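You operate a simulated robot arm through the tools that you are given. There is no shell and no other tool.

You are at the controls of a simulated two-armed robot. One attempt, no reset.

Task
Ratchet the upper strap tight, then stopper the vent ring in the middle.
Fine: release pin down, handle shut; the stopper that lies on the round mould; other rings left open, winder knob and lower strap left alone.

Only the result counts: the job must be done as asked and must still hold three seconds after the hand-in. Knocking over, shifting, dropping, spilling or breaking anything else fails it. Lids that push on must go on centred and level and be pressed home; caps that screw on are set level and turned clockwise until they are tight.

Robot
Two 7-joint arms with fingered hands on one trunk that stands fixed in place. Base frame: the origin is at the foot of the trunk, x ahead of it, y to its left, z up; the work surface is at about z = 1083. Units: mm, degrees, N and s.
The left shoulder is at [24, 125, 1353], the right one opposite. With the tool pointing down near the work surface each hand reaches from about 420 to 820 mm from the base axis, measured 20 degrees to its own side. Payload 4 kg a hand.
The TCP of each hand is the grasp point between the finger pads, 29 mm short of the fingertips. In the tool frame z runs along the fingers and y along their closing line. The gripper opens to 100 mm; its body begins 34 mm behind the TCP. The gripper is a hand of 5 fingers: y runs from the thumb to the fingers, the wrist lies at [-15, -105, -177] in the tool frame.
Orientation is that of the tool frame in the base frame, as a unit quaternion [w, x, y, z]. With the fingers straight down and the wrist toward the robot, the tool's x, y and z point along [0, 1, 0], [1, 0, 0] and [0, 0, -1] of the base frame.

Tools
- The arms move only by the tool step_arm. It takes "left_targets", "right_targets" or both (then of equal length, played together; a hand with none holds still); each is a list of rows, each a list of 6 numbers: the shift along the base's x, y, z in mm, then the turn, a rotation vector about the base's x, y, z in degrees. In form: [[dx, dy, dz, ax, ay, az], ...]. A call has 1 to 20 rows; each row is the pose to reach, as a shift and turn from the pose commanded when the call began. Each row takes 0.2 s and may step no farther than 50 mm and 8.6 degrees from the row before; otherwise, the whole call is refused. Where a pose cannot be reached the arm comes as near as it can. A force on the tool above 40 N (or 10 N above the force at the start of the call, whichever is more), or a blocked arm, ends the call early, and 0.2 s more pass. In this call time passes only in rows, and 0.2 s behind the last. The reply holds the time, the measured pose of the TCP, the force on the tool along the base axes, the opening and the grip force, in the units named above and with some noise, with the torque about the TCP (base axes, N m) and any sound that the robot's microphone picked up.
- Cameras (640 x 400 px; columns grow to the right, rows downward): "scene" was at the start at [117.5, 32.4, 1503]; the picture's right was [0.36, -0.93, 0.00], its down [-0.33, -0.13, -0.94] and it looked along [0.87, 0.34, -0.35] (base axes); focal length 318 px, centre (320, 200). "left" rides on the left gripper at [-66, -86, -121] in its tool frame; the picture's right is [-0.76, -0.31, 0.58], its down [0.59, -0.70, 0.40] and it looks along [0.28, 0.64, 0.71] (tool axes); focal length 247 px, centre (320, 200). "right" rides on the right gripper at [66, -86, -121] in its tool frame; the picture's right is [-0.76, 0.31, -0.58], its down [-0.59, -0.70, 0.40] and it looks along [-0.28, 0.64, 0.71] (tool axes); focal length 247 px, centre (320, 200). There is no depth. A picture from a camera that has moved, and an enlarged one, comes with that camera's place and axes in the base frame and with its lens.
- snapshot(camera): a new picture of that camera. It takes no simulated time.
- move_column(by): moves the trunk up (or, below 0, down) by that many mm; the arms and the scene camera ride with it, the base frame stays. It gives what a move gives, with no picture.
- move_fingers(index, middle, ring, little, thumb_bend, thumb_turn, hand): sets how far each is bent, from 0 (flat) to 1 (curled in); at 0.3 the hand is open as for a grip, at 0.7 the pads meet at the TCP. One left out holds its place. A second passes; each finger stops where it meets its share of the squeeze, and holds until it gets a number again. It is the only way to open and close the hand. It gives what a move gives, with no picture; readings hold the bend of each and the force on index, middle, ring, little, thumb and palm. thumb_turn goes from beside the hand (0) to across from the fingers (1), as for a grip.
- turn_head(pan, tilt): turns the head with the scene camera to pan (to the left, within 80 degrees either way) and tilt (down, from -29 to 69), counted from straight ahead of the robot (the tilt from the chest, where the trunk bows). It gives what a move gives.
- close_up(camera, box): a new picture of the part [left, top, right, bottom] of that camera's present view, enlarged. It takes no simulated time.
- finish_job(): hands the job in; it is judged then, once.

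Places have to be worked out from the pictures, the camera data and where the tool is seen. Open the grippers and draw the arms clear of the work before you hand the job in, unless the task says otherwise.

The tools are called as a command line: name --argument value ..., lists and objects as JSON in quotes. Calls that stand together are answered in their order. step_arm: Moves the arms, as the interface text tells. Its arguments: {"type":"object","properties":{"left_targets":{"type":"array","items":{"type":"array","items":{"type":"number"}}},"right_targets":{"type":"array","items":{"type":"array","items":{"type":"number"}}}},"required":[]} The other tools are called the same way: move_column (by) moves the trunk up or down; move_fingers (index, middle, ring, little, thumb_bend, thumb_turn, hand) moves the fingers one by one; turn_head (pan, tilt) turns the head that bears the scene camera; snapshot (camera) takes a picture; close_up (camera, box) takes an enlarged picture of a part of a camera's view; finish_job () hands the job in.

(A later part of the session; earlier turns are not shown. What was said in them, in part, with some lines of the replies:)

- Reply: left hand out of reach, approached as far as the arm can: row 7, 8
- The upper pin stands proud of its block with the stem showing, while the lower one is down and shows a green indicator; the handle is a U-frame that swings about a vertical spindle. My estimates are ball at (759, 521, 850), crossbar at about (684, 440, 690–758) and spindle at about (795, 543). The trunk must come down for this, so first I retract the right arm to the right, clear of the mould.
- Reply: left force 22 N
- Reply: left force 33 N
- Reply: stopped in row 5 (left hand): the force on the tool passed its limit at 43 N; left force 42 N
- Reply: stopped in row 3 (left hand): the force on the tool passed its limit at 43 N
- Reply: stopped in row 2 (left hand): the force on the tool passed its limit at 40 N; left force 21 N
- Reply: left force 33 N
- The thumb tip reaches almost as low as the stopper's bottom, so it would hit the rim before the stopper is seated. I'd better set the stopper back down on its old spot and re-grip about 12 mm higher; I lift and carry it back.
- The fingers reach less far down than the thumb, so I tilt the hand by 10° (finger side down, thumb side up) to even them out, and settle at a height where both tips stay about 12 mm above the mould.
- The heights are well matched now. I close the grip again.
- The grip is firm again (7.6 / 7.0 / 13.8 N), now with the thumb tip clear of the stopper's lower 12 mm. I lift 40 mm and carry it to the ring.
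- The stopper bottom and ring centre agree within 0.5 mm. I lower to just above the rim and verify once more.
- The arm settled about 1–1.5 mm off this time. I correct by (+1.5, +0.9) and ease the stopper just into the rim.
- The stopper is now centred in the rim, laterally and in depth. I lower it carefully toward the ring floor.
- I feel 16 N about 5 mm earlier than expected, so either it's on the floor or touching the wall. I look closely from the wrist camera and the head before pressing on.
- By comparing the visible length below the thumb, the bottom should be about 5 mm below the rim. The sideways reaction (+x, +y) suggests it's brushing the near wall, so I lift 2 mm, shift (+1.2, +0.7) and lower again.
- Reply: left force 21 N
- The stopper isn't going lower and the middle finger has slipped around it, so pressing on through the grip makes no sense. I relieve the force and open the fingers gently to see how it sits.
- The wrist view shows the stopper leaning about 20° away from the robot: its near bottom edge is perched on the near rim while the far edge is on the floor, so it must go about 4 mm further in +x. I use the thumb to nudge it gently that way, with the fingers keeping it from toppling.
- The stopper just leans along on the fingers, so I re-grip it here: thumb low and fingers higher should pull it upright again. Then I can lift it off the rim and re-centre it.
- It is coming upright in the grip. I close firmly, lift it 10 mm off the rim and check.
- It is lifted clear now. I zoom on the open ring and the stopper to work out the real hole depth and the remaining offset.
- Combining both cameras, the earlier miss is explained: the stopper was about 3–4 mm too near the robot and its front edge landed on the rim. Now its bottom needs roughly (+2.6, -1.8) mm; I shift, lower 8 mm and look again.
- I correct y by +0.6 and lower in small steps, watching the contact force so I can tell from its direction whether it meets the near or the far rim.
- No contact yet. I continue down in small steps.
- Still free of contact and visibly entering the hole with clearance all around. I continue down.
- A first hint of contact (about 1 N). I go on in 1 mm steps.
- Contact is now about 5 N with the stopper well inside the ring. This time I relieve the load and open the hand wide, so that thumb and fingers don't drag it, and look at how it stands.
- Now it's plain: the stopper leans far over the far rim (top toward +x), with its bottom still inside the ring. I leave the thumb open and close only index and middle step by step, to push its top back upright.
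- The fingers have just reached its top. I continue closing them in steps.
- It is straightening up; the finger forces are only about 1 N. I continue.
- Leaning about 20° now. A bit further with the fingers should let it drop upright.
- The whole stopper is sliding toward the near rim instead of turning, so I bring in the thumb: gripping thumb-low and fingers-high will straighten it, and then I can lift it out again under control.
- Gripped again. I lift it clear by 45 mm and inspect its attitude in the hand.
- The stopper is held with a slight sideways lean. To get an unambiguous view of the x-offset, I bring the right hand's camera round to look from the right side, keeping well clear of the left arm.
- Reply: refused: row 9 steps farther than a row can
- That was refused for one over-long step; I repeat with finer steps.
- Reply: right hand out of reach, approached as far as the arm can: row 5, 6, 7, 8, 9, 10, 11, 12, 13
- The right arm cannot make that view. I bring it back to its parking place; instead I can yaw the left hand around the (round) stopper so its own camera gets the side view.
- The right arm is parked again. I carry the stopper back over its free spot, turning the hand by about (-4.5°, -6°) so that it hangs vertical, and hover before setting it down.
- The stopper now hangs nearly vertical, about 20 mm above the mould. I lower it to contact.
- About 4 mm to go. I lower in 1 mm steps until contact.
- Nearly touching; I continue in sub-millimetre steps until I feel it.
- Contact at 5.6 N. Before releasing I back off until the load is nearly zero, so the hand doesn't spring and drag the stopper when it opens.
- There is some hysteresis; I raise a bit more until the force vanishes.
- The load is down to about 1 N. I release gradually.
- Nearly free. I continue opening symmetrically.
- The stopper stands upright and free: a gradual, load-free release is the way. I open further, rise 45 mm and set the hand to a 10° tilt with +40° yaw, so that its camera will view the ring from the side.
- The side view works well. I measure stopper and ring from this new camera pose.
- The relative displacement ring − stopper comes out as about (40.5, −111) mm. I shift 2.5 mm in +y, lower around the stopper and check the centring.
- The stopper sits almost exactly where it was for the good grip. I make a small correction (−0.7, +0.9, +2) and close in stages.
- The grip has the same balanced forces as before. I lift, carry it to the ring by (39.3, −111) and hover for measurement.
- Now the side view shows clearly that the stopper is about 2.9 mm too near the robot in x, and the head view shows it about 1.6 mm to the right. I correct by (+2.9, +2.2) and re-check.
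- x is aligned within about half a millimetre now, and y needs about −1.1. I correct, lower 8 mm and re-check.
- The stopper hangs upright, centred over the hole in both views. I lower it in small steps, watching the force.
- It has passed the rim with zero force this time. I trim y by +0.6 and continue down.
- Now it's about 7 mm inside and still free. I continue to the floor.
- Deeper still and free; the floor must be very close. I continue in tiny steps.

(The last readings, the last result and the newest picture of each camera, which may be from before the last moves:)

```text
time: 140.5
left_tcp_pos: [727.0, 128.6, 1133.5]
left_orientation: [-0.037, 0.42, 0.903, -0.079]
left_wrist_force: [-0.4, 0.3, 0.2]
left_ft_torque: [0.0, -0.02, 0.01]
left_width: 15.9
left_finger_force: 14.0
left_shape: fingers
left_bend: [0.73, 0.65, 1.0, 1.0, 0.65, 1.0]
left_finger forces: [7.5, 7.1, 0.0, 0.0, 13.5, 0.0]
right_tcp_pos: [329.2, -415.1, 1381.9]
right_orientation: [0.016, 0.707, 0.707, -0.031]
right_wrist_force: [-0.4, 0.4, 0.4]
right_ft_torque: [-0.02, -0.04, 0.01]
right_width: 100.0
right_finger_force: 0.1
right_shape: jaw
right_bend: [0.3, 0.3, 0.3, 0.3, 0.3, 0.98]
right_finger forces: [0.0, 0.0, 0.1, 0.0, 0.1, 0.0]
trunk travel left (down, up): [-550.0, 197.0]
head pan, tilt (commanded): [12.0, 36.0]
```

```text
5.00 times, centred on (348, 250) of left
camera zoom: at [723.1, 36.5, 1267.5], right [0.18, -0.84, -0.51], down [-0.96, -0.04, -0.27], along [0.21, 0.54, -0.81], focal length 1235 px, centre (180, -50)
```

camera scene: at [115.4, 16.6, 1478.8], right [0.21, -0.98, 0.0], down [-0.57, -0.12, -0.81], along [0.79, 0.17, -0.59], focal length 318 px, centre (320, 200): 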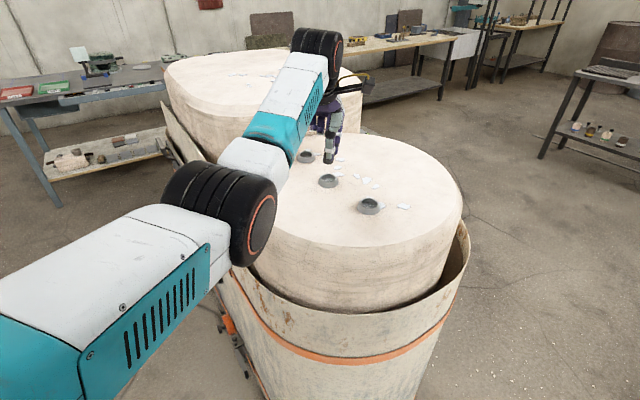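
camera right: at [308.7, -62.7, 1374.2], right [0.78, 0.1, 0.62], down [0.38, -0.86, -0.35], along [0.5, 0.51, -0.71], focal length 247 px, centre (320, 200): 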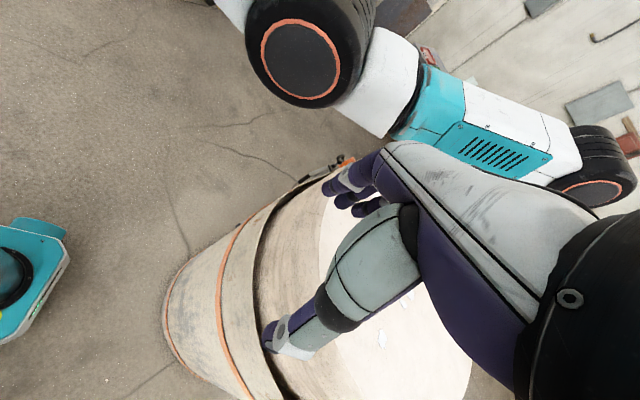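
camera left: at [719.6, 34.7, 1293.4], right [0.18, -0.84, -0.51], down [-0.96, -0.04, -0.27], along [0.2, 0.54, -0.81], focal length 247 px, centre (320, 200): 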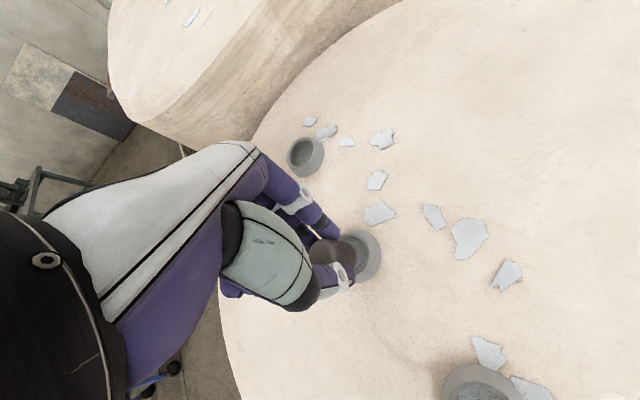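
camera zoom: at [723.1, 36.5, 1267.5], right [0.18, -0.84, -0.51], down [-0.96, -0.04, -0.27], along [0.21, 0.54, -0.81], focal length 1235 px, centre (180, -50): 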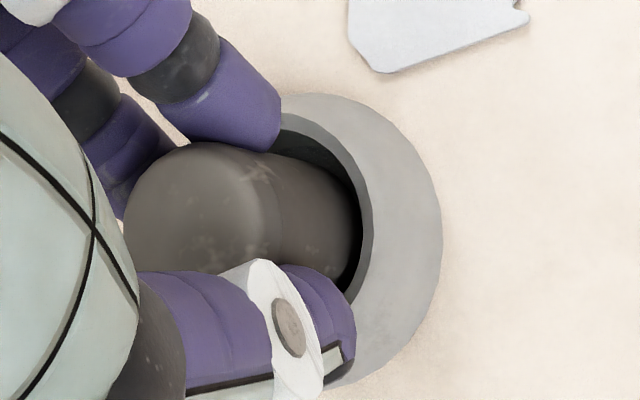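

Still no contact force; centring looks good. I go on down gently.

step_arm --left_targets '[[0, 0, -0.7, 0, 0, 0], [0, 0, -1.4, 0, 0, 0]]'

step_arm --left_targets '[[0, 0, -0.7, 0, 0, 0], [0, 0, -1.4, 0, 0, 0]]'

close_up --camera "scene" --box '[312, 160, 344, 190]'

```text
time: 141.1
left_tcp_pos: [726.6, 127.8, 1133.1]
left_orientation: [-0.036, 0.42, 0.903, -0.079]
left_wrist_force: [0.4, 0.5, 0.8]
left_ft_torque: [0.01, 0.0, 0.0]
left_width: 15.7
left_finger_force: 14.3
left_shape: fingers
left_bend: [0.73, 0.65, 1.0, 1.0, 0.65, 1.0]
left_finger forces: [7.8, 7.3, 0.0, 0.1, 13.5, 0.0]
right_tcp_pos: [329.4, -414.0, 1383.3]
right_orientation: [0.016, 0.706, 0.707, -0.031]
right_wrist_force: [-0.8, 0.6, -0.1]
right_ft_torque: [0.0, -0.01, -0.02]
right_width: 99.8
right_finger_force: 0.1
right_shape: jaw
right_bend: [0.3, 0.3, 0.3, 0.3, 0.3, 0.98]
right_finger forces: [0.0, 0.0, 0.0, 0.0, 0.1, 0.0]
trunk travel left (down, up): [-550.0, 197.0]
head pan, tilt (commanded): [12.0, 36.0]
```

```text
time: 141.7
left_tcp_pos: [726.5, 128.4, 1132.4]
left_orientation: [-0.036, 0.421, 0.903, -0.079]
left_wrist_force: [1.9, 0.3, 5.9]
left_ft_torque: [-0.03, 0.01, 0.0]
left_width: 16.0
left_finger_force: 15.0
left_shape: fingers
left_bend: [0.73, 0.65, 1.0, 1.0, 0.65, 1.0]
left_finger forces: [8.5, 8.1, 0.0, 0.1, 13.3, 0.0]
right_tcp_pos: [328.8, -414.7, 1383.6]
right_orientation: [0.015, 0.707, 0.707, -0.03]
right_wrist_force: [0.0, 0.9, 1.0]
right_ft_torque: [-0.02, 0.01, -0.01]
right_width: 100.2
right_finger_force: 0.1
right_shape: jaw
right_bend: [0.3, 0.3, 0.3, 0.3, 0.3, 0.98]
right_finger forces: [0.1, 0.1, 0.0, 0.1, 0.0, 0.1]
trunk travel left (down, up): [-550.0, 197.0]
head pan, tilt (commanded): [12.0, 36.0]
```

```text
13.33 times, centred on (328, 175) of scene
camera zoom: at [115.8, 16.8, 1478.8], right [0.21, -0.98, 0.0], down [-0.57, -0.12, -0.81], along [0.79, 0.17, -0.59], focal length 4236 px, centre (213, 533)
```

zoom: 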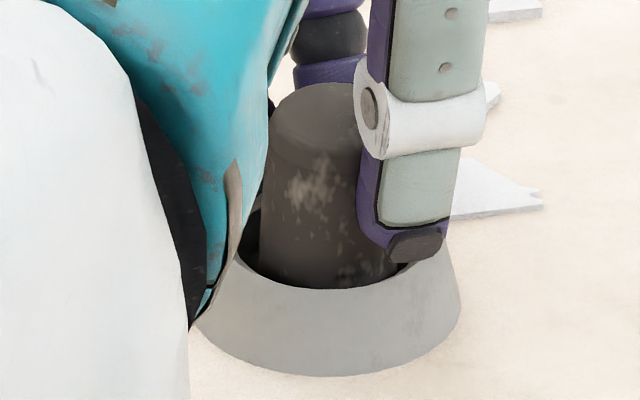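

Contact at about 6 N, now some 12 mm below the rim: on the floor of the ring. I relieve the load before releasing.

step_arm --left_targets '[[0, 0, 1.0, 0, 0, 0], [0, 0, 1.5, 0, 0, 0]]'

```text
time: 142.3
left_tcp_pos: [725.4, 128.2, 1131.2]
left_orientation: [-0.037, 0.42, 0.903, -0.079]
left_wrist_force: [0.7, 1.8, 3.9]
left_ft_torque: [0.02, -0.01, -0.01]
left_width: 15.7
left_finger_force: 14.5
left_shape: fingers
left_bend: [0.73, 0.65, 1.0, 1.0, 0.65, 1.0]
left_finger forces: [8.3, 8.3, 0.1, 0.0, 13.1, 0.0]
right_tcp_pos: [329.4, -414.8, 1383.1]
right_orientation: [0.017, 0.707, 0.706, -0.031]
right_wrist_force: [0.7, -0.3, 0.5]
right_ft_torque: [0.0, 0.01, 0.01]
right_width: 100.3
right_finger_force: 0.0
right_shape: jaw
right_bend: [0.3, 0.3, 0.3, 0.3, 0.3, 0.98]
right_finger forces: [0.0, 0.0, 0.0, 0.0, 0.0, 0.0]
trunk travel left (down, up): [-550.0, 197.0]
head pan, tilt (commanded): [12.0, 36.0]
```

A little load remains (3.9 N); I ease up slightly more.

step_arm --left_targets '[[0, -0.3, 1.0, 0, 0, 0], [0, -0.3, 1.2, 0, 0, 0]]'

close_up --camera "left" --box '[300, 210, 396, 290]'

```text
time: 142.9
left_tcp_pos: [726.3, 127.3, 1132.2]
left_orientation: [-0.039, 0.42, 0.903, -0.08]
left_wrist_force: [-1.1, -0.1, -0.4]
left_ft_torque: [0.0, -0.03, 0.02]
left_width: 15.8
left_finger_force: 14.4
left_shape: fingers
left_bend: [0.73, 0.65, 1.0, 1.0, 0.65, 1.0]
left_finger forces: [7.4, 7.5, 0.1, 0.0, 13.6, 0.0]
right_tcp_pos: [329.0, -413.9, 1382.8]
right_orientation: [0.017, 0.707, 0.706, -0.031]
right_wrist_force: [0.0, -1.2, 1.4]
right_ft_torque: [0.01, 0.0, -0.03]
right_width: 99.8
right_finger_force: 0.0
right_shape: jaw
right_bend: [0.3, 0.3, 0.3, 0.3, 0.3, 0.98]
right_finger forces: [0.1, 0.0, 0.1, 0.0, 0.0, 0.1]
trunk travel left (down, up): [-550.0, 197.0]
head pan, tilt (commanded): [12.0, 36.0]
```

```text
5.00 times, centred on (348, 250) of left
camera zoom: at [722.7, 36.3, 1267.0], right [0.18, -0.84, -0.51], down [-0.96, -0.04, -0.27], along [0.2, 0.54, -0.81], focal length 1235 px, centre (180, -50)
```

zoom: 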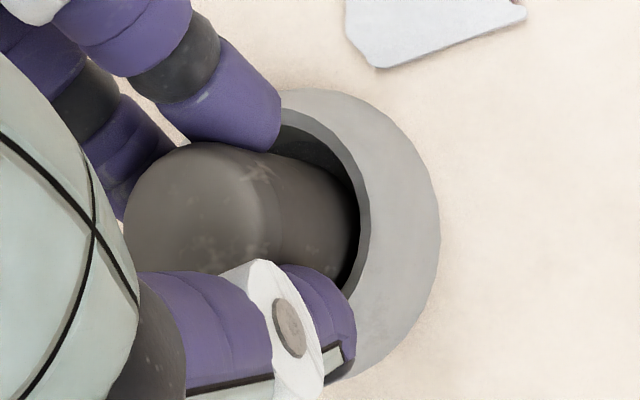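

Zero load now. I release gradually as before.

move_fingers --hand "left" --index 0.66 --middle 0.62 --thumb_bend 0.62

close_up --camera "left" --box '[300, 210, 396, 290]'

close_up --camera "scene" --box '[312, 160, 344, 190]'

```text
time: 143.9
left_tcp_pos: [727.1, 128.0, 1134.0]
left_orientation: [-0.037, 0.42, 0.903, -0.08]
left_wrist_force: [-0.6, -0.3, 0.4]
left_ft_torque: [0.03, 0.0, 0.0]
left_width: 18.7
left_finger_force: 1.1
left_shape: fingers
left_bend: [0.65, 0.62, 1.0, 1.0, 0.61, 1.0]
left_finger forces: [0.9, 0.0, 0.1, 0.0, 1.0, 0.1]
right_tcp_pos: [329.6, -414.1, 1382.2]
right_orientation: [0.015, 0.707, 0.706, -0.031]
right_wrist_force: [-0.7, 0.1, -0.6]
right_ft_torque: [0.0, 0.03, 0.02]
right_width: 100.2
right_finger_force: 0.2
right_shape: jaw
right_bend: [0.3, 0.3, 0.3, 0.3, 0.3, 0.98]
right_finger forces: [0.0, 0.0, 0.0, 0.0, 0.1, 0.0]
trunk travel left (down, up): [-550.0, 197.0]
head pan, tilt (commanded): [12.0, 36.0]
```

```text
5.00 times, centred on (348, 250) of left
camera zoom: at [722.8, 36.3, 1267.7], right [0.18, -0.84, -0.51], down [-0.96, -0.04, -0.27], along [0.21, 0.54, -0.81], focal length 1235 px, centre (180, -50)
```

zoom: 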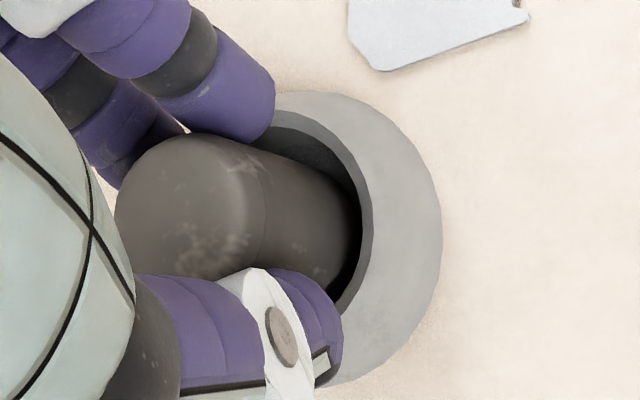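

```text
13.33 times, centred on (328, 175) of scene
camera zoom: at [116.3, 16.8, 1478.6], right [0.21, -0.98, 0.0], down [-0.58, -0.12, -0.81], along [0.79, 0.17, -0.59], focal length 4236 px, centre (213, 533)
```

zoom: 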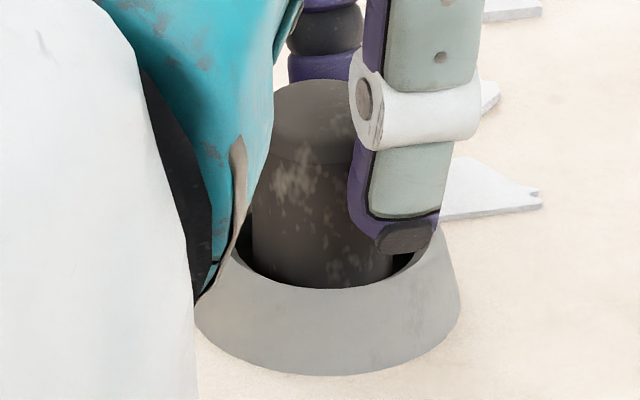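

It is nearly free and still upright. I continue to open.

move_fingers --hand "left" --index 0.57 --middle 0.57 --thumb_bend 0.55

close_up --camera "left" --box '[300, 210, 396, 290]'

close_up --camera "scene" --box '[312, 160, 344, 190]'

```text
time: 144.9
left_tcp_pos: [727.3, 129.1, 1133.8]
left_orientation: [-0.038, 0.421, 0.903, -0.08]
left_wrist_force: [0.2, -0.4, -0.2]
left_ft_torque: [-0.04, 0.01, -0.01]
left_width: 36.1
left_finger_force: 0.1
left_shape: fingers
left_bend: [0.56, 0.56, 1.0, 1.0, 0.55, 1.0]
left_finger forces: [0.1, 0.1, 0.1, 0.0, 0.0, 0.0]
right_tcp_pos: [329.7, -415.0, 1383.7]
right_orientation: [0.016, 0.707, 0.706, -0.031]
right_wrist_force: [0.9, 0.1, -0.1]
right_ft_torque: [0.01, -0.01, 0.0]
right_width: 100.0
right_finger_force: 0.0
right_shape: jaw
right_bend: [0.3, 0.3, 0.3, 0.3, 0.3, 0.98]
right_finger forces: [0.0, 0.0, 0.0, 0.1, 0.1, 0.0]
trunk travel left (down, up): [-550.0, 197.0]
head pan, tilt (commanded): [12.0, 36.0]
```

```text
5.00 times, centred on (348, 250) of left
camera zoom: at [722.8, 36.4, 1267.7], right [0.18, -0.84, -0.51], down [-0.96, -0.04, -0.27], along [0.21, 0.54, -0.81], focal length 1235 px, centre (180, -50)
```

zoom: 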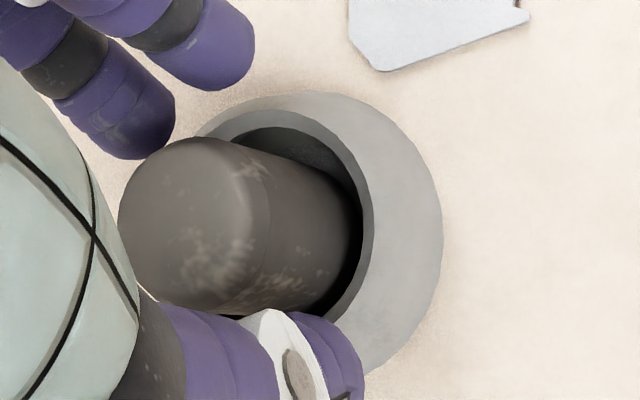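

```text
13.33 times, centred on (328, 175) of scene
camera zoom: at [116.3, 16.8, 1478.6], right [0.21, -0.98, 0.0], down [-0.58, -0.12, -0.81], along [0.79, 0.17, -0.59], focal length 4236 px, centre (213, 533)
```

zoom: 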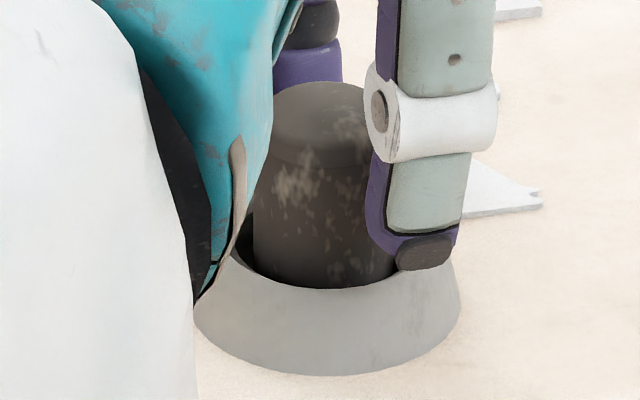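

The stopper stands free and upright in the middle ring. I open wider and lift the hand straight up.

move_fingers --hand "left" --index 0.46 --middle 0.46 --thumb_bend 0.47

step_arm --left_targets '[[0, 0, 8, 0, 0, 0], [0, 0, 20, 0, 0, 0], [0, 0, 40, 0, 0, 0], [0, 0, 65, 0, 0, 0], [-10, 20, 85, 0, 0, 0]]'

snapshot --camera "left"

close_up --camera "scene" --box '[312, 155, 344, 190]'

close_up --camera "left" --box '[340, 200, 436, 290]'

```text
time: 145.9
left_tcp_pos: [727.6, 127.9, 1133.6]
left_orientation: [-0.037, 0.42, 0.903, -0.08]
left_wrist_force: [-0.5, 0.5, -0.2]
left_ft_torque: [0.03, -0.03, 0.02]
left_width: 58.5
left_finger_force: 0.1
left_shape: fingers
left_bend: [0.46, 0.46, 1.0, 1.0, 0.47, 1.0]
left_finger forces: [0.1, 0.0, 0.0, 0.0, 0.0, 0.1]
right_tcp_pos: [330.7, -414.1, 1383.2]
right_orientation: [0.016, 0.707, 0.706, -0.03]
right_wrist_force: [-0.7, 0.6, -0.2]
right_ft_torque: [0.01, 0.0, 0.03]
right_width: 99.9
right_finger_force: 0.1
right_shape: jaw
right_bend: [0.3, 0.3, 0.3, 0.3, 0.3, 0.98]
right_finger forces: [0.0, 0.1, 0.0, 0.0, 0.0, 0.1]
trunk travel left (down, up): [-550.0, 197.0]
head pan, tilt (commanded): [12.0, 36.0]
```

```text
time: 147.1
left_tcp_pos: [716.8, 149.9, 1218.8]
left_orientation: [-0.037, 0.42, 0.903, -0.08]
left_wrist_force: [0.1, 0.5, -0.3]
left_ft_torque: [-0.05, 0.0, -0.01]
left_width: 58.2
left_finger_force: 0.0
left_shape: fingers
left_bend: [0.46, 0.46, 1.0, 1.0, 0.47, 1.0]
left_finger forces: [0.0, 0.1, 0.0, 0.0, 0.1, 0.0]
right_tcp_pos: [329.4, -413.3, 1383.6]
right_orientation: [0.017, 0.707, 0.706, -0.031]
right_wrist_force: [0.5, 0.7, 0.2]
right_ft_torque: [-0.02, -0.02, -0.02]
right_width: 99.9
right_finger_force: 0.0
right_shape: jaw
right_bend: [0.3, 0.3, 0.3, 0.3, 0.3, 0.98]
right_finger forces: [0.0, 0.1, 0.0, 0.0, 0.1, 0.0]
trunk travel left (down, up): [-550.0, 197.0]
head pan, tilt (commanded): [12.0, 36.0]
```

```text
taken
camera left: at [713.1, 58.0, 1352.9], right [0.18, -0.84, -0.51], down [-0.96, -0.04, -0.27], along [0.21, 0.54, -0.81], focal length 247 px, centre (320, 200)
```

left: 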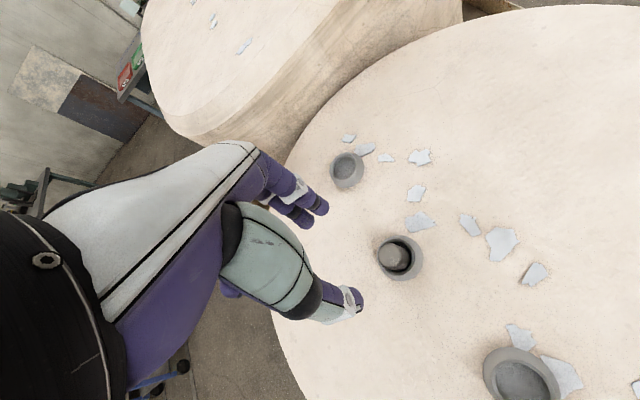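

```text
11.43 times, centred on (328, 172) of scene
camera zoom: at [116.1, 18.1, 1478.6], right [0.21, -0.98, 0.0], down [-0.58, -0.12, -0.81], along [0.79, 0.17, -0.59], focal length 3631 px, centre (229, 514)
```

zoom: 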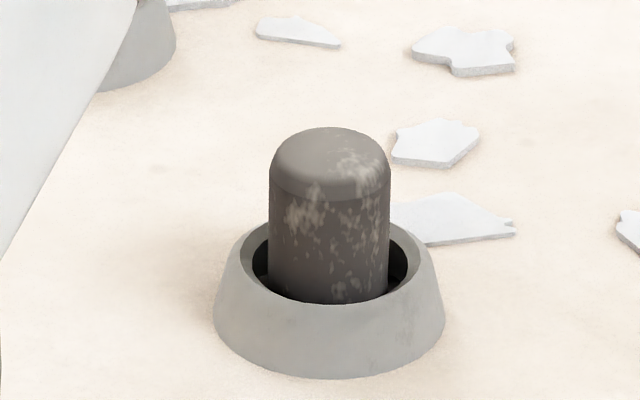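

```text
4.44 times, centred on (388, 245) of left
camera zoom: at [713.1, 58.0, 1352.9], right [0.18, -0.84, -0.51], down [-0.96, -0.04, -0.27], along [0.21, 0.54, -0.81], focal length 1098 px, centre (18, 0)
```

zoom: 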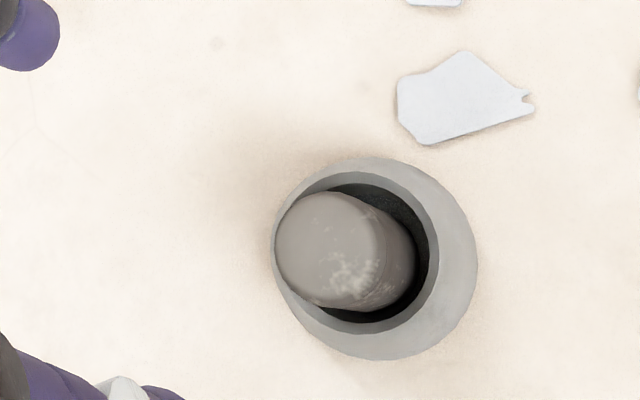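

The stopper stands upright and centred in the middle ring, on its floor. To make sure it is home I'll press its top gently with the index fingertip; first I bring the hand back to vertical with zero yaw, and shape it.

step_arm --left_targets '[[0, 0, 5, 0, 0, -8], [0, 0, 10, 0, 0, -16], [0, 0, 10, 0, 0, -24], [0, 0, 10, 0, 0, -32], [0, 0, 10, 0, 0, -40]]'

step_arm --left_targets '[[0, 0, 0, 0, -5, 0], [0, 0, 0, 0, -10, 0]]'

move_fingers --hand "left" --index 0.7 --middle 1.0 --ring 1.0 --little 1.0 --thumb_bend 0.3

snapshot --camera "left"

close_up --camera "scene" --box '[290, 110, 370, 195]'

```text
time: 148.3
left_tcp_pos: [716.2, 148.0, 1228.8]
left_orientation: [-0.062, 0.704, 0.704, -0.062]
left_wrist_force: [0.4, -0.9, -0.1]
left_ft_torque: [0.02, -0.04, 0.03]
left_width: 58.4
left_finger_force: 0.1
left_shape: fingers
left_bend: [0.46, 0.46, 1.0, 1.0, 0.47, 1.0]
left_finger forces: [0.1, 0.0, 0.0, 0.0, 0.0, 0.0]
right_tcp_pos: [329.4, -414.0, 1383.3]
right_orientation: [0.016, 0.707, 0.706, -0.031]
right_wrist_force: [0.3, -0.3, -0.3]
right_ft_torque: [-0.01, -0.01, 0.0]
right_width: 99.8
right_finger_force: 0.0
right_shape: jaw
right_bend: [0.3, 0.3, 0.3, 0.3, 0.3, 0.98]
right_finger forces: [0.0, 0.0, 0.1, 0.0, 0.0, 0.0]
trunk travel left (down, up): [-550.0, 197.0]
head pan, tilt (commanded): [12.0, 36.0]
```

```text
time: 148.9
left_tcp_pos: [715.2, 147.2, 1228.8]
left_orientation: [0.0, 0.707, 0.707, 0.0]
left_wrist_force: [0.1, -0.5, -0.1]
left_ft_torque: [0.04, -0.02, -0.02]
left_width: 58.1
left_finger_force: 0.1
left_shape: fingers
left_bend: [0.46, 0.46, 1.0, 1.0, 0.47, 1.0]
left_finger forces: [0.1, 0.0, 0.0, 0.0, 0.1, 0.1]
right_tcp_pos: [329.2, -414.8, 1383.5]
right_orientation: [0.016, 0.707, 0.706, -0.031]
right_wrist_force: [-0.3, 0.3, -0.9]
right_ft_torque: [-0.05, -0.01, 0.0]
right_width: 100.1
right_finger_force: 0.0
right_shape: jaw
right_bend: [0.3, 0.3, 0.3, 0.3, 0.3, 0.98]
right_finger forces: [0.1, 0.1, 0.0, 0.0, 0.0, 0.1]
trunk travel left (down, up): [-550.0, 197.0]
head pan, tilt (commanded): [12.0, 36.0]
```

```text
time: 149.9
left_tcp_pos: [715.9, 147.9, 1229.4]
left_orientation: [-0.001, 0.706, 0.708, -0.001]
left_wrist_force: [-0.2, -0.4, 0.0]
left_ft_torque: [-0.02, -0.02, 0.02]
left_width: 50.6
left_finger_force: 0.0
left_shape: fingers
left_bend: [0.7, 1.0, 1.0, 1.0, 0.3, 0.98]
left_finger forces: [0.1, 0.0, 0.0, 0.1, 0.0, 0.1]
right_tcp_pos: [329.1, -414.9, 1381.8]
right_orientation: [0.016, 0.708, 0.706, -0.031]
right_wrist_force: [0.0, 0.5, 0.0]
right_ft_torque: [0.01, -0.01, 0.0]
right_width: 100.2
right_finger_force: 0.0
right_shape: jaw
right_bend: [0.3, 0.3, 0.3, 0.3, 0.3, 0.98]
right_finger forces: [0.1, 0.0, 0.0, 0.0, 0.0, 0.0]
trunk travel left (down, up): [-550.0, 197.0]
head pan, tilt (commanded): [12.0, 36.0]
```

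```text
taken
camera left: at [632.5, 81.0, 1349.3], right [-0.31, -0.76, -0.58], down [-0.7, 0.59, -0.4], along [0.64, 0.28, -0.71], focal length 247 px, centre (320, 200)
```

left: 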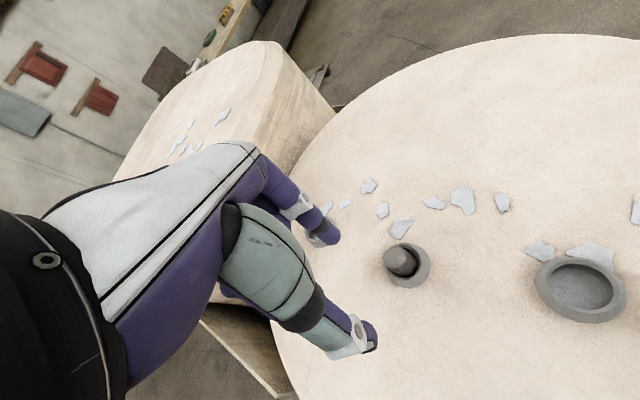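

```text
4.71 times, centred on (330, 152) of scene
camera zoom: at [116.3, 16.8, 1478.6], right [0.21, -0.98, 0.0], down [-0.58, -0.12, -0.81], along [0.79, 0.17, -0.59], focal length 1495 px, centre (273, 424)
```

zoom: 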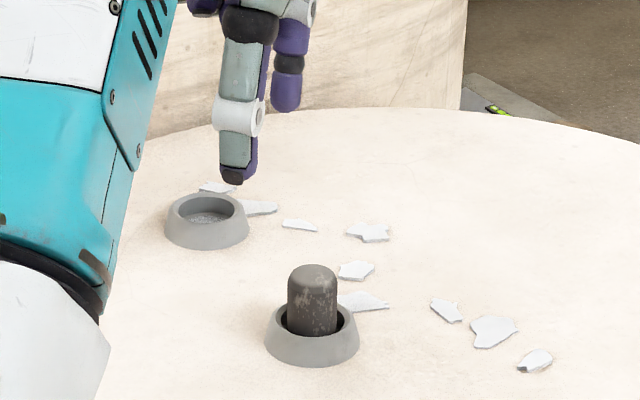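

The hand is shaped and the stopper stands well. I position the index fingertip about 28 mm above its top.

step_arm --left_targets '[[-1, -8, -10, 0, 0, 0], [-1.3, -16, -25, 0, 0, 0], [-1.3, -16, -40, 0, 0, 0], [-1.3, -16, -52, 0, 0, 0]]'

close_up --camera "left" --box '[290, 200, 418, 300]'

close_up --camera "scene" --box '[300, 130, 360, 195]'

```text
time: 150.9
left_tcp_pos: [716.6, 132.4, 1176.6]
left_orientation: [-0.001, 0.706, 0.708, 0.0]
left_wrist_force: [0.0, -0.4, -0.4]
left_ft_torque: [-0.05, -0.01, -0.01]
left_width: 50.7
left_finger_force: 0.1
left_shape: fingers
left_bend: [0.7, 1.0, 1.0, 1.0, 0.3, 0.98]
left_finger forces: [0.1, 0.1, 0.0, 0.0, 0.0, 0.0]
right_tcp_pos: [330.3, -415.2, 1382.6]
right_orientation: [0.016, 0.707, 0.706, -0.031]
right_wrist_force: [0.4, 0.1, -0.6]
right_ft_torque: [0.0, 0.0, 0.01]
right_width: 100.1
right_finger_force: 0.1
right_shape: jaw
right_bend: [0.3, 0.3, 0.3, 0.3, 0.3, 0.98]
right_finger forces: [0.0, 0.0, 0.0, 0.0, 0.1, 0.1]
trunk travel left (down, up): [-550.0, 197.0]
head pan, tilt (commanded): [12.0, 36.0]
```

```text
4.00 times, centred on (354, 250) of left
camera zoom: at [632.5, 66.3, 1297.8], right [-0.31, -0.76, -0.58], down [-0.7, 0.59, -0.4], along [0.64, 0.28, -0.71], focal length 988 px, centre (184, 0)
```

zoom: 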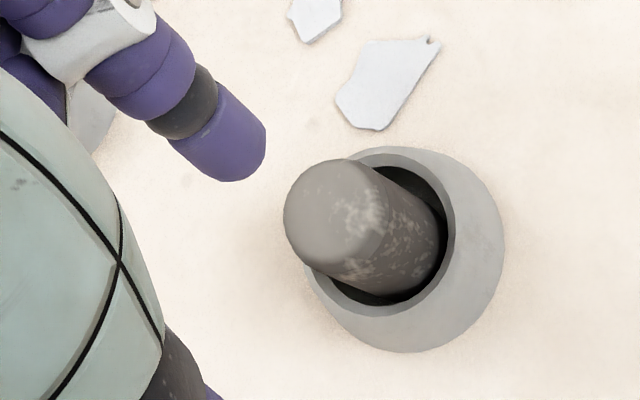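

```text
6.15 times, centred on (330, 162) of scene
camera zoom: at [116.4, 16.8, 1478.6], right [0.21, -0.98, 0.0], down [-0.58, -0.12, -0.81], along [0.79, 0.17, -0.59], focal length 1955 px, centre (258, 431)
```

zoom: 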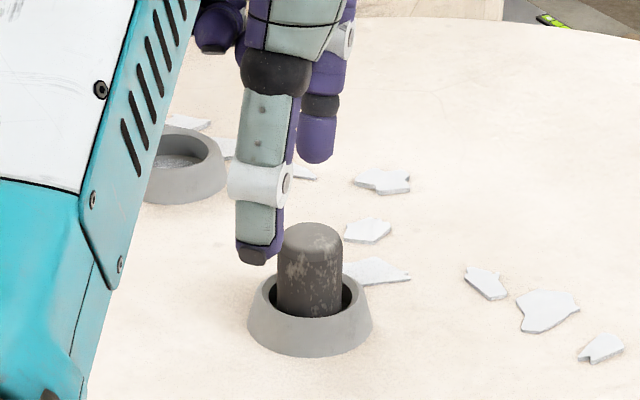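

Compared with the stopper, the fingertip is a few millimetres too far in +x. I shift (−4, +0.5), lower 18 mm and check again before touching.

step_arm --left_targets '[[-4, 0.5, -6, 0, 0, 0], [-4, 0.5, -12, 0, 0, 0], [-4, 0.5, -18, 0, 0, 0]]'

close_up --camera "left" --box '[290, 200, 418, 300]'

close_up --camera "scene" --box '[310, 140, 350, 190]'

```text
time: 151.7
left_tcp_pos: [710.6, 133.2, 1159.3]
left_orientation: [-0.001, 0.706, 0.708, -0.001]
left_wrist_force: [-0.6, 0.0, -0.4]
left_ft_torque: [-0.02, -0.01, -0.02]
left_width: 50.6
left_finger_force: 0.1
left_shape: fingers
left_bend: [0.7, 1.0, 1.0, 1.0, 0.3, 0.98]
left_finger forces: [0.0, 0.1, 0.0, 0.1, 0.1, 0.0]
right_tcp_pos: [329.4, -413.8, 1382.5]
right_orientation: [0.016, 0.707, 0.706, -0.031]
right_wrist_force: [-0.7, 0.4, -0.7]
right_ft_torque: [-0.01, 0.01, -0.01]
right_width: 99.9
right_finger_force: 0.0
right_shape: jaw
right_bend: [0.3, 0.3, 0.3, 0.3, 0.3, 0.98]
right_finger forces: [0.0, 0.0, 0.1, 0.0, 0.0, 0.1]
trunk travel left (down, up): [-550.0, 197.0]
head pan, tilt (commanded): [12.0, 36.0]
```

```text
4.00 times, centred on (354, 250) of left
camera zoom: at [628.4, 65.9, 1279.8], right [-0.31, -0.76, -0.58], down [-0.7, 0.59, -0.4], along [0.64, 0.28, -0.71], focal length 988 px, centre (184, 0)
```

zoom: 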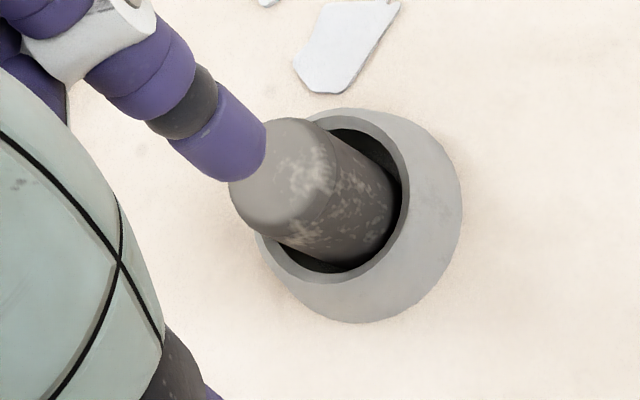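

```text
8.00 times, centred on (330, 165) of scene
camera zoom: at [116.3, 16.9, 1478.6], right [0.21, -0.98, 0.0], down [-0.58, -0.12, -0.81], along [0.79, 0.17, -0.59], focal length 2541 px, centre (240, 480)
```

zoom: 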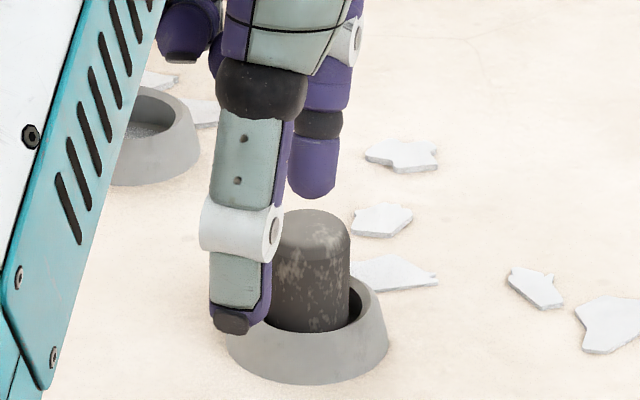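

The fingertip is within 1–2 mm of the stopper's centre. I lower onto it in small steps.

step_arm --left_targets '[[-1.3, -0.3, -4, 0, 0, 0], [-1.3, -0.3, -8, 0, 0, 0]]'

step_arm --left_targets '[[0, 0, -1, 0, 0, 0], [0, 0, -2, 0, 0, 0]]'

close_up --camera "scene" --box '[310, 140, 350, 190]'

close_up --camera "left" --box '[290, 200, 418, 300]'

```text
time: 152.3
left_tcp_pos: [711.4, 131.9, 1150.7]
left_orientation: [0.0, 0.706, 0.708, 0.0]
left_wrist_force: [0.5, 0.3, -0.2]
left_ft_torque: [-0.01, -0.02, 0.01]
left_width: 50.4
left_finger_force: 0.1
left_shape: fingers
left_bend: [0.7, 1.0, 1.0, 1.0, 0.3, 0.98]
left_finger forces: [0.0, 0.0, 0.1, 0.1, 0.0, 0.1]
right_tcp_pos: [330.2, -415.1, 1383.2]
right_orientation: [0.016, 0.707, 0.706, -0.031]
right_wrist_force: [0.3, 0.4, -0.3]
right_ft_torque: [-0.02, -0.04, -0.02]
right_width: 100.1
right_finger_force: 0.1
right_shape: jaw
right_bend: [0.3, 0.3, 0.3, 0.3, 0.3, 0.98]
right_finger forces: [0.0, 0.0, 0.0, 0.0, 0.1, 0.1]
trunk travel left (down, up): [-550.0, 197.0]
head pan, tilt (commanded): [12.0, 36.0]
```

```text
time: 152.9
left_tcp_pos: [711.5, 132.1, 1151.0]
left_orientation: [0.001, 0.706, 0.708, 0.001]
left_wrist_force: [1.1, -0.9, 6.4]
left_ft_torque: [-0.04, -0.11, 0.02]
left_width: 50.8
left_finger_force: 3.3
left_shape: fingers
left_bend: [0.7, 1.0, 1.0, 1.0, 0.3, 0.98]
left_finger forces: [6.4, 0.1, 0.0, 0.0, 0.0, 0.0]
right_tcp_pos: [329.0, -413.6, 1382.9]
right_orientation: [0.017, 0.707, 0.706, -0.03]
right_wrist_force: [0.3, -0.2, -0.4]
right_ft_torque: [-0.01, 0.0, 0.0]
right_width: 100.0
right_finger_force: 0.0
right_shape: jaw
right_bend: [0.3, 0.3, 0.3, 0.3, 0.3, 0.98]
right_finger forces: [0.0, 0.0, 0.1, 0.0, 0.0, 0.0]
trunk travel left (down, up): [-550.0, 197.0]
head pan, tilt (commanded): [12.0, 36.0]
```

```text
8.00 times, centred on (330, 165) of scene
camera zoom: at [115.8, 16.7, 1478.8], right [0.21, -0.98, 0.0], down [-0.57, -0.12, -0.81], along [0.79, 0.17, -0.59], focal length 2541 px, centre (240, 480)
```

zoom: 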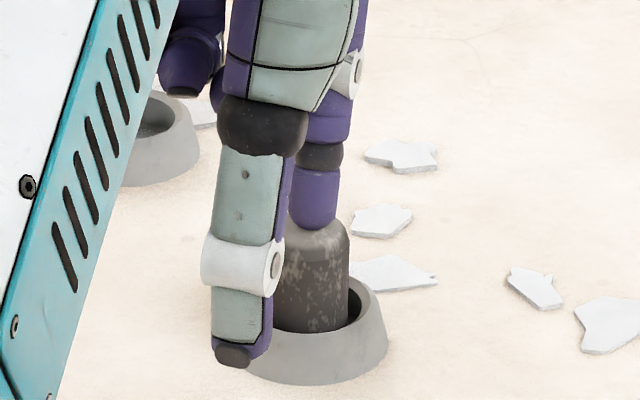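

```text
4.00 times, centred on (354, 250) of left
camera zoom: at [626.1, 65.0, 1271.0], right [-0.3, -0.76, -0.58], down [-0.7, 0.59, -0.4], along [0.64, 0.28, -0.71], focal length 988 px, centre (184, 0)
```

zoom: 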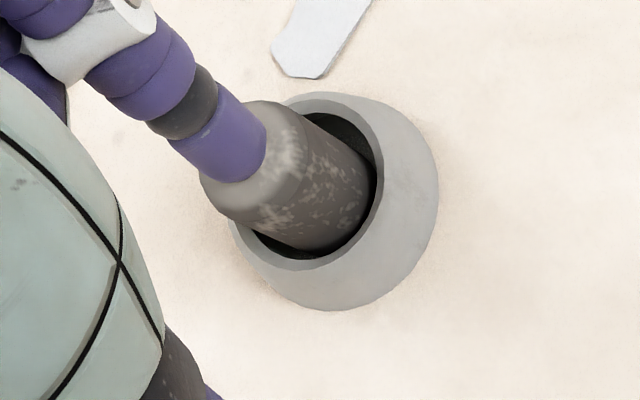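

The fingertip is centred on the top and feels 6 N. I press a bit more to see whether the stopper sinks any further.

step_arm --left_targets '[[0, 0, -1, 0, 0, 0], [0, 0, -2, 0, 0, 0], [0, 0, -3, 0, 0, 0]]'

close_up --camera "scene" --box '[310, 140, 350, 190]'

close_up --camera "left" --box '[290, 200, 418, 300]'

```text
time: 153.7
left_tcp_pos: [710.0, 132.3, 1150.0]
left_orientation: [0.003, 0.707, 0.708, 0.003]
left_wrist_force: [4.9, -0.3, 24.4]
left_ft_torque: [-0.15, -0.41, 0.02]
left_width: 50.6
left_finger_force: 12.3
left_shape: fingers
left_bend: [0.7, 1.0, 1.0, 1.0, 0.3, 0.98]
left_finger forces: [24.3, 0.1, 0.1, 0.0, 0.0, 0.1]
right_tcp_pos: [328.0, -415.4, 1383.4]
right_orientation: [0.017, 0.707, 0.706, -0.031]
right_wrist_force: [0.3, 0.4, 0.4]
right_ft_torque: [-0.01, -0.01, -0.03]
right_width: 100.2
right_finger_force: 0.0
right_shape: jaw
right_bend: [0.3, 0.3, 0.3, 0.3, 0.3, 0.98]
right_finger forces: [0.0, 0.1, 0.0, 0.0, 0.0, 0.0]
trunk travel left (down, up): [-550.0, 197.0]
head pan, tilt (commanded): [12.0, 36.0]
```

```text
8.00 times, centred on (330, 165) of scene
camera zoom: at [114.2, 16.1, 1479.1], right [0.21, -0.98, 0.0], down [-0.57, -0.12, -0.81], along [0.79, 0.17, -0.59], focal length 2541 px, centre (240, 480)
```

zoom: 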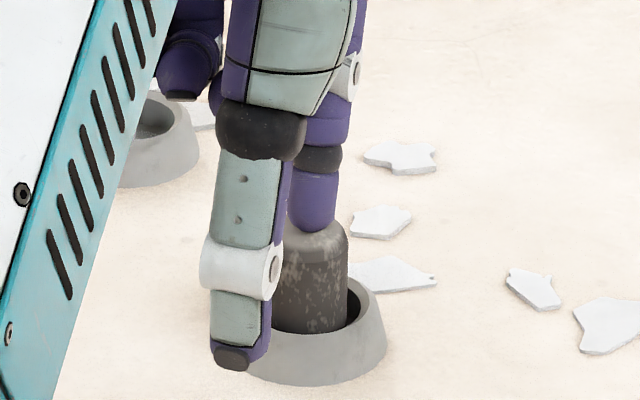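

```text
4.00 times, centred on (354, 250) of left
camera zoom: at [624.9, 65.1, 1270.2], right [-0.3, -0.76, -0.58], down [-0.7, 0.59, -0.4], along [0.65, 0.28, -0.71], focal length 988 px, centre (184, 0)
```

zoom: 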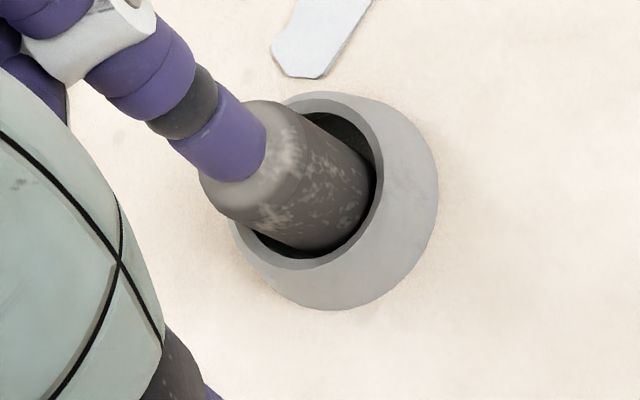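

It doesn't sink at 24 N: the stopper is home on the floor. I lift the finger off slowly.

step_arm --left_targets '[[0, 0, 1.5, 0, 0, 0], [0, 0, 3, 0, 0, 0], [0, 0, 5, 0, 0, 0], [0, 0, 9, 0, 0, 0], [0, 0, 20, 0, 0, 0], [0, 0, 45, 0, 0, 0], [-5, 25, 75, 0, 0, 0]]'

close_up --camera "scene" --box '[312, 158, 344, 188]'

close_up --camera "left" --box '[370, 200, 450, 290]'

snapshot --camera "left"

```text
time: 155.3
left_tcp_pos: [704.2, 159.5, 1220.1]
left_orientation: [0.0, 0.706, 0.708, -0.001]
left_wrist_force: [-0.2, 0.3, 0.9]
left_ft_torque: [-0.03, 0.01, 0.03]
left_width: 50.7
left_finger_force: 0.2
left_shape: fingers
left_bend: [0.7, 1.0, 1.0, 1.0, 0.3, 0.98]
left_finger forces: [0.1, 0.0, 0.0, 0.1, 0.0, 0.0]
right_tcp_pos: [329.3, -413.4, 1383.1]
right_orientation: [0.017, 0.706, 0.707, -0.031]
right_wrist_force: [-0.9, -0.1, -0.3]
right_ft_torque: [-0.01, 0.0, 0.01]
right_width: 99.7
right_finger_force: 0.0
right_shape: jaw
right_bend: [0.3, 0.3, 0.3, 0.3, 0.3, 0.98]
right_finger forces: [0.0, 0.1, 0.0, 0.0, 0.1, 0.1]
trunk travel left (down, up): [-550.0, 197.0]
head pan, tilt (commanded): [12.0, 36.0]
```

```text
13.33 times, centred on (328, 173) of scene
camera zoom: at [115.8, 18.3, 1478.7], right [0.21, -0.98, 0.0], down [-0.57, -0.12, -0.81], along [0.79, 0.17, -0.59], focal length 4236 px, centre (213, 560)
```

zoom: 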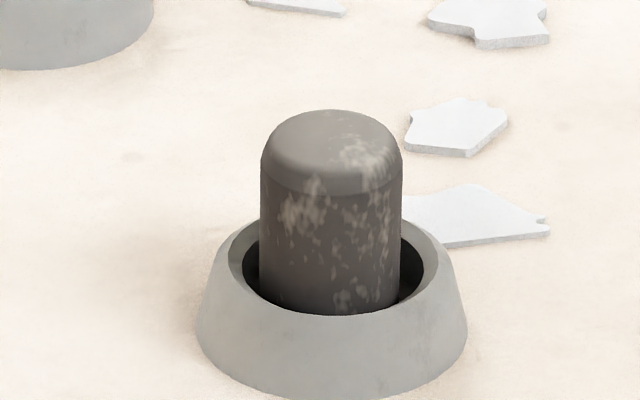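

```text
4.44 times, centred on (410, 245) of left
camera zoom: at [620.3, 92.0, 1341.3], right [-0.31, -0.76, -0.58], down [-0.7, 0.59, -0.4], along [0.64, 0.28, -0.71], focal length 1098 px, centre (-80, 0)
```

zoom: 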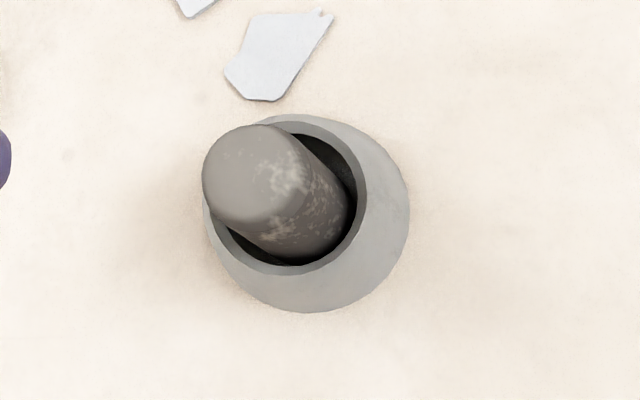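

```text
taken
camera left: at [620.3, 92.0, 1341.3], right [-0.31, -0.76, -0.58], down [-0.7, 0.59, -0.4], along [0.64, 0.28, -0.71], focal length 247 px, centre (320, 200)
```

left: 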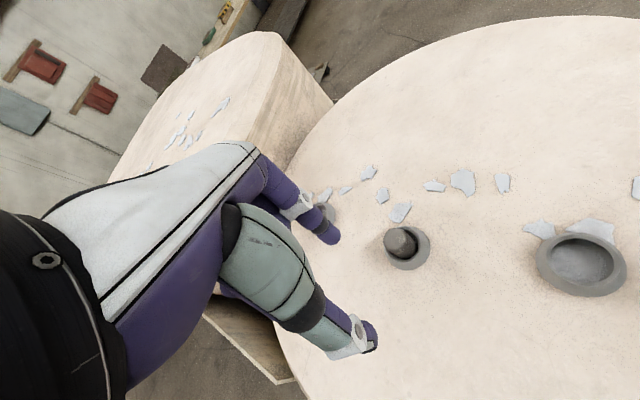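

The stopper is upright, laterally centred and seated. I now withdraw the left hand upward and back to the side, and open it.

step_arm --left_targets '[[-5, 5, 40, 0, 0, 0], [-15, 15, 80, 0, 0, 0], [-35, 30, 115, 0, 0, 0], [-65, 55, 140, 0, 0, 0], [-100, 85, 150, 0, 0, 0], [-135, 115, 150, 0, 0, 0], [-170, 145, 150, 0, 0, 0], [-205, 175, 150, 0, 0, 0], [-240, 205, 150, 0, 0, 0], [-275, 235, 150, 0, 0, 0], [-310, 262, 150, 0, 0, 0]]'

move_fingers --hand "left" --index 0.3 --middle 0.3 --ring 0.3 --little 0.3 --thumb_bend 0.3 --thumb_turn 1.0

snapshot --camera "scene"

snapshot --camera "left"

```text
time: 157.7
left_tcp_pos: [393.9, 423.8, 1369.5]
left_orientation: [0.0, 0.706, 0.709, 0.0]
left_wrist_force: [0.3, 0.9, -0.6]
left_ft_torque: [-0.02, -0.09, -0.01]
left_width: 50.8
left_finger_force: 0.1
left_shape: fingers
left_bend: [0.7, 1.0, 1.0, 1.0, 0.3, 0.98]
left_finger forces: [0.1, 0.0, 0.0, 0.0, 0.0, 0.1]
right_tcp_pos: [330.7, -411.5, 1383.7]
right_orientation: [0.017, 0.705, 0.709, -0.03]
right_wrist_force: [1.6, 2.0, -0.1]
right_ft_torque: [-0.1, 0.09, 0.04]
right_width: 100.1
right_finger_force: 0.0
right_shape: jaw
right_bend: [0.3, 0.3, 0.3, 0.3, 0.3, 0.98]
right_finger forces: [0.0, 0.0, 0.1, 0.0, 0.1, 0.1]
trunk travel left (down, up): [-550.0, 197.0]
head pan, tilt (commanded): [12.0, 36.0]
```

```text
time: 158.7
left_tcp_pos: [398.1, 419.6, 1369.3]
left_orientation: [-0.001, 0.706, 0.708, 0.0]
left_wrist_force: [0.2, 0.3, -0.4]
left_ft_torque: [0.02, 0.03, 0.02]
left_width: 98.5
left_finger_force: 0.0
left_shape: fingers
left_bend: [0.3, 0.3, 0.3, 0.3, 0.3, 0.97]
left_finger forces: [0.0, 0.0, 0.1, 0.0, 0.0, 0.0]
right_tcp_pos: [329.2, -415.0, 1382.7]
right_orientation: [0.015, 0.707, 0.707, -0.031]
right_wrist_force: [-0.3, 0.2, 0.6]
right_ft_torque: [0.02, 0.04, 0.02]
right_width: 100.1
right_finger_force: 0.0
right_shape: jaw
right_bend: [0.3, 0.3, 0.3, 0.3, 0.3, 0.98]
right_finger forces: [0.0, 0.0, 0.0, 0.0, 0.1, 0.0]
trunk travel left (down, up): [-550.0, 197.0]
head pan, tilt (commanded): [12.0, 36.0]
```

```text
taken
camera scene: at [116.8, 17.0, 1478.6], right [0.21, -0.98, 0.0], down [-0.58, -0.12, -0.81], along [0.79, 0.17, -0.59], focal length 318 px, centre (320, 200)
```

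scene: 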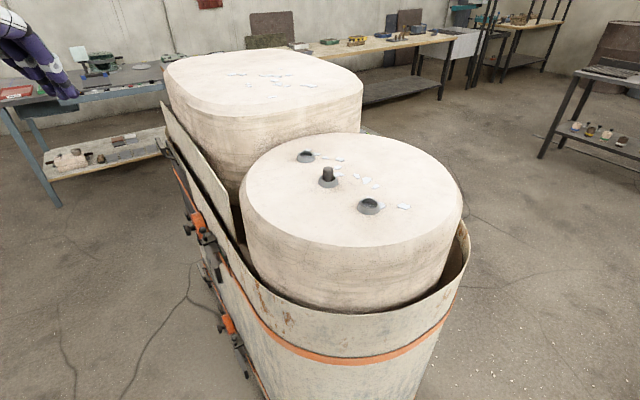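

```text
taken
camera left: at [313.3, 354.2, 1490.5], right [-0.31, -0.76, -0.58], down [-0.7, 0.59, -0.4], along [0.64, 0.28, -0.71], focal length 247 px, centre (320, 200)
```

left: 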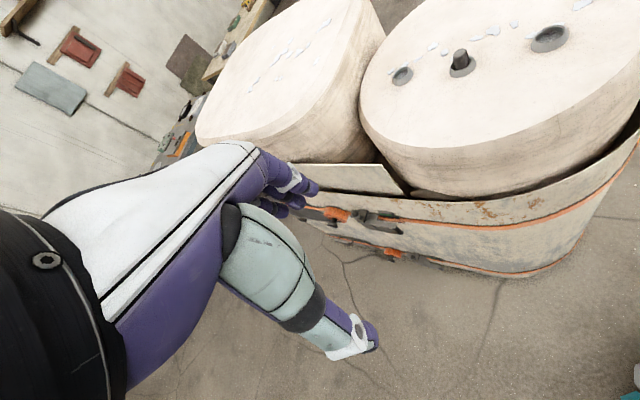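

Both arms are clear. Before handing in I check the ratchet and the stopper once more in close-up.

close_up --camera "left" --box '[300, 190, 428, 270]'

close_up --camera "scene" --box '[170, 180, 250, 270]'

close_up --camera "scene" --box '[290, 140, 400, 220]'

close_up --camera "left" --box '[436, 30, 486, 85]'

```text
5.00 times, centred on (364, 230) of left
camera zoom: at [313.3, 354.2, 1490.5], right [-0.31, -0.76, -0.58], down [-0.7, 0.59, -0.4], along [0.64, 0.28, -0.71], focal length 1235 px, centre (100, 50)
```

zoom: 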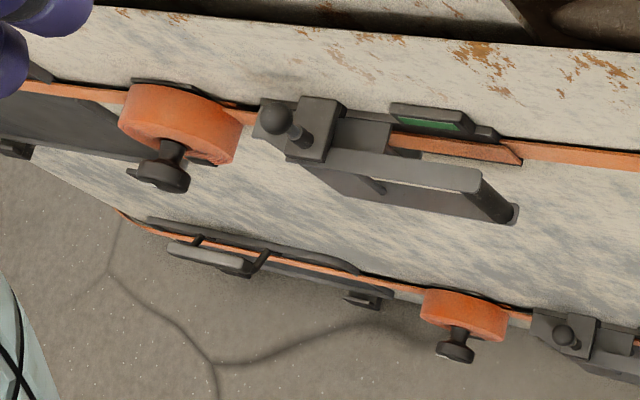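

```text
4.44 times, centred on (210, 225) of scene
camera zoom: at [116.8, 17.0, 1478.6], right [0.21, -0.98, 0.0], down [-0.58, -0.12, -0.81], along [0.79, 0.17, -0.59], focal length 1412 px, centre (809, 89)
```

zoom: 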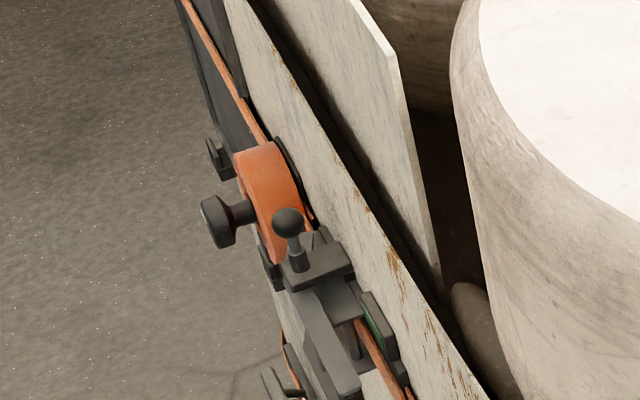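

```text
5.00 times, centred on (345, 180) of scene
camera zoom: at [116.8, 17.0, 1478.6], right [0.21, -0.98, 0.0], down [-0.58, -0.12, -0.81], along [0.79, 0.17, -0.59], focal length 1588 px, centre (195, 300)
```

zoom: 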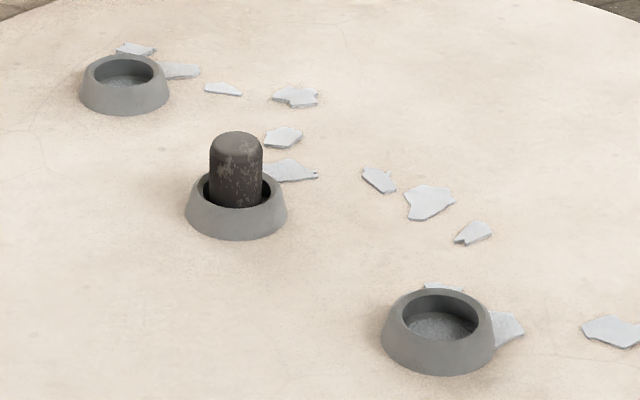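

```text
7.27 times, centred on (461, 58) of left
camera zoom: at [313.3, 354.2, 1490.5], right [-0.31, -0.76, -0.58], down [-0.7, 0.59, -0.4], along [0.64, 0.28, -0.71], focal length 1796 px, centre (-706, 1236)
```

zoom: 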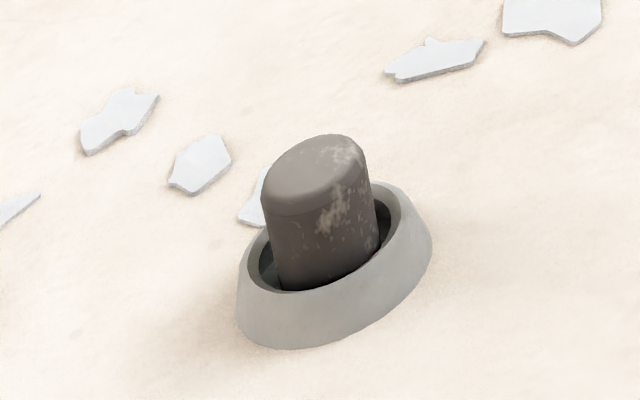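

Everything checks out: the upper strap's flag is green, the pin is down and the handle shut. The stopper stands level and seated in the middle ring, the other rings are open, and the winder knob and lower strap are untouched. Both hands are open and clear, so I hand the job in.

finish_job

```text
The job is handed in.
```

I tightened the upper strap and put the stopper in the middle vent ring, then handed the job in. I don't have the judge's result.

- **Upper strap:** The release pin is down and the handle is shut against its stop. The tension flag shows green, like the one on the lower strap.
- **Stopper:** It stands upright and centred in the middle ring. When I pressed its top with about 24 N it did not sink any further, so I take it to be fully home.
- **Left alone:** The other two rings are open. I did not work the winder knob or the lower strap.

Getting the stopper in took three attempts. In the first two it was off-centre and leaned in the ring, so I lifted it out, stood it back on the mould and gripped it again. Nothing else was knocked or shifted as far as the pictures show.

Both hands are open and clear of the work.
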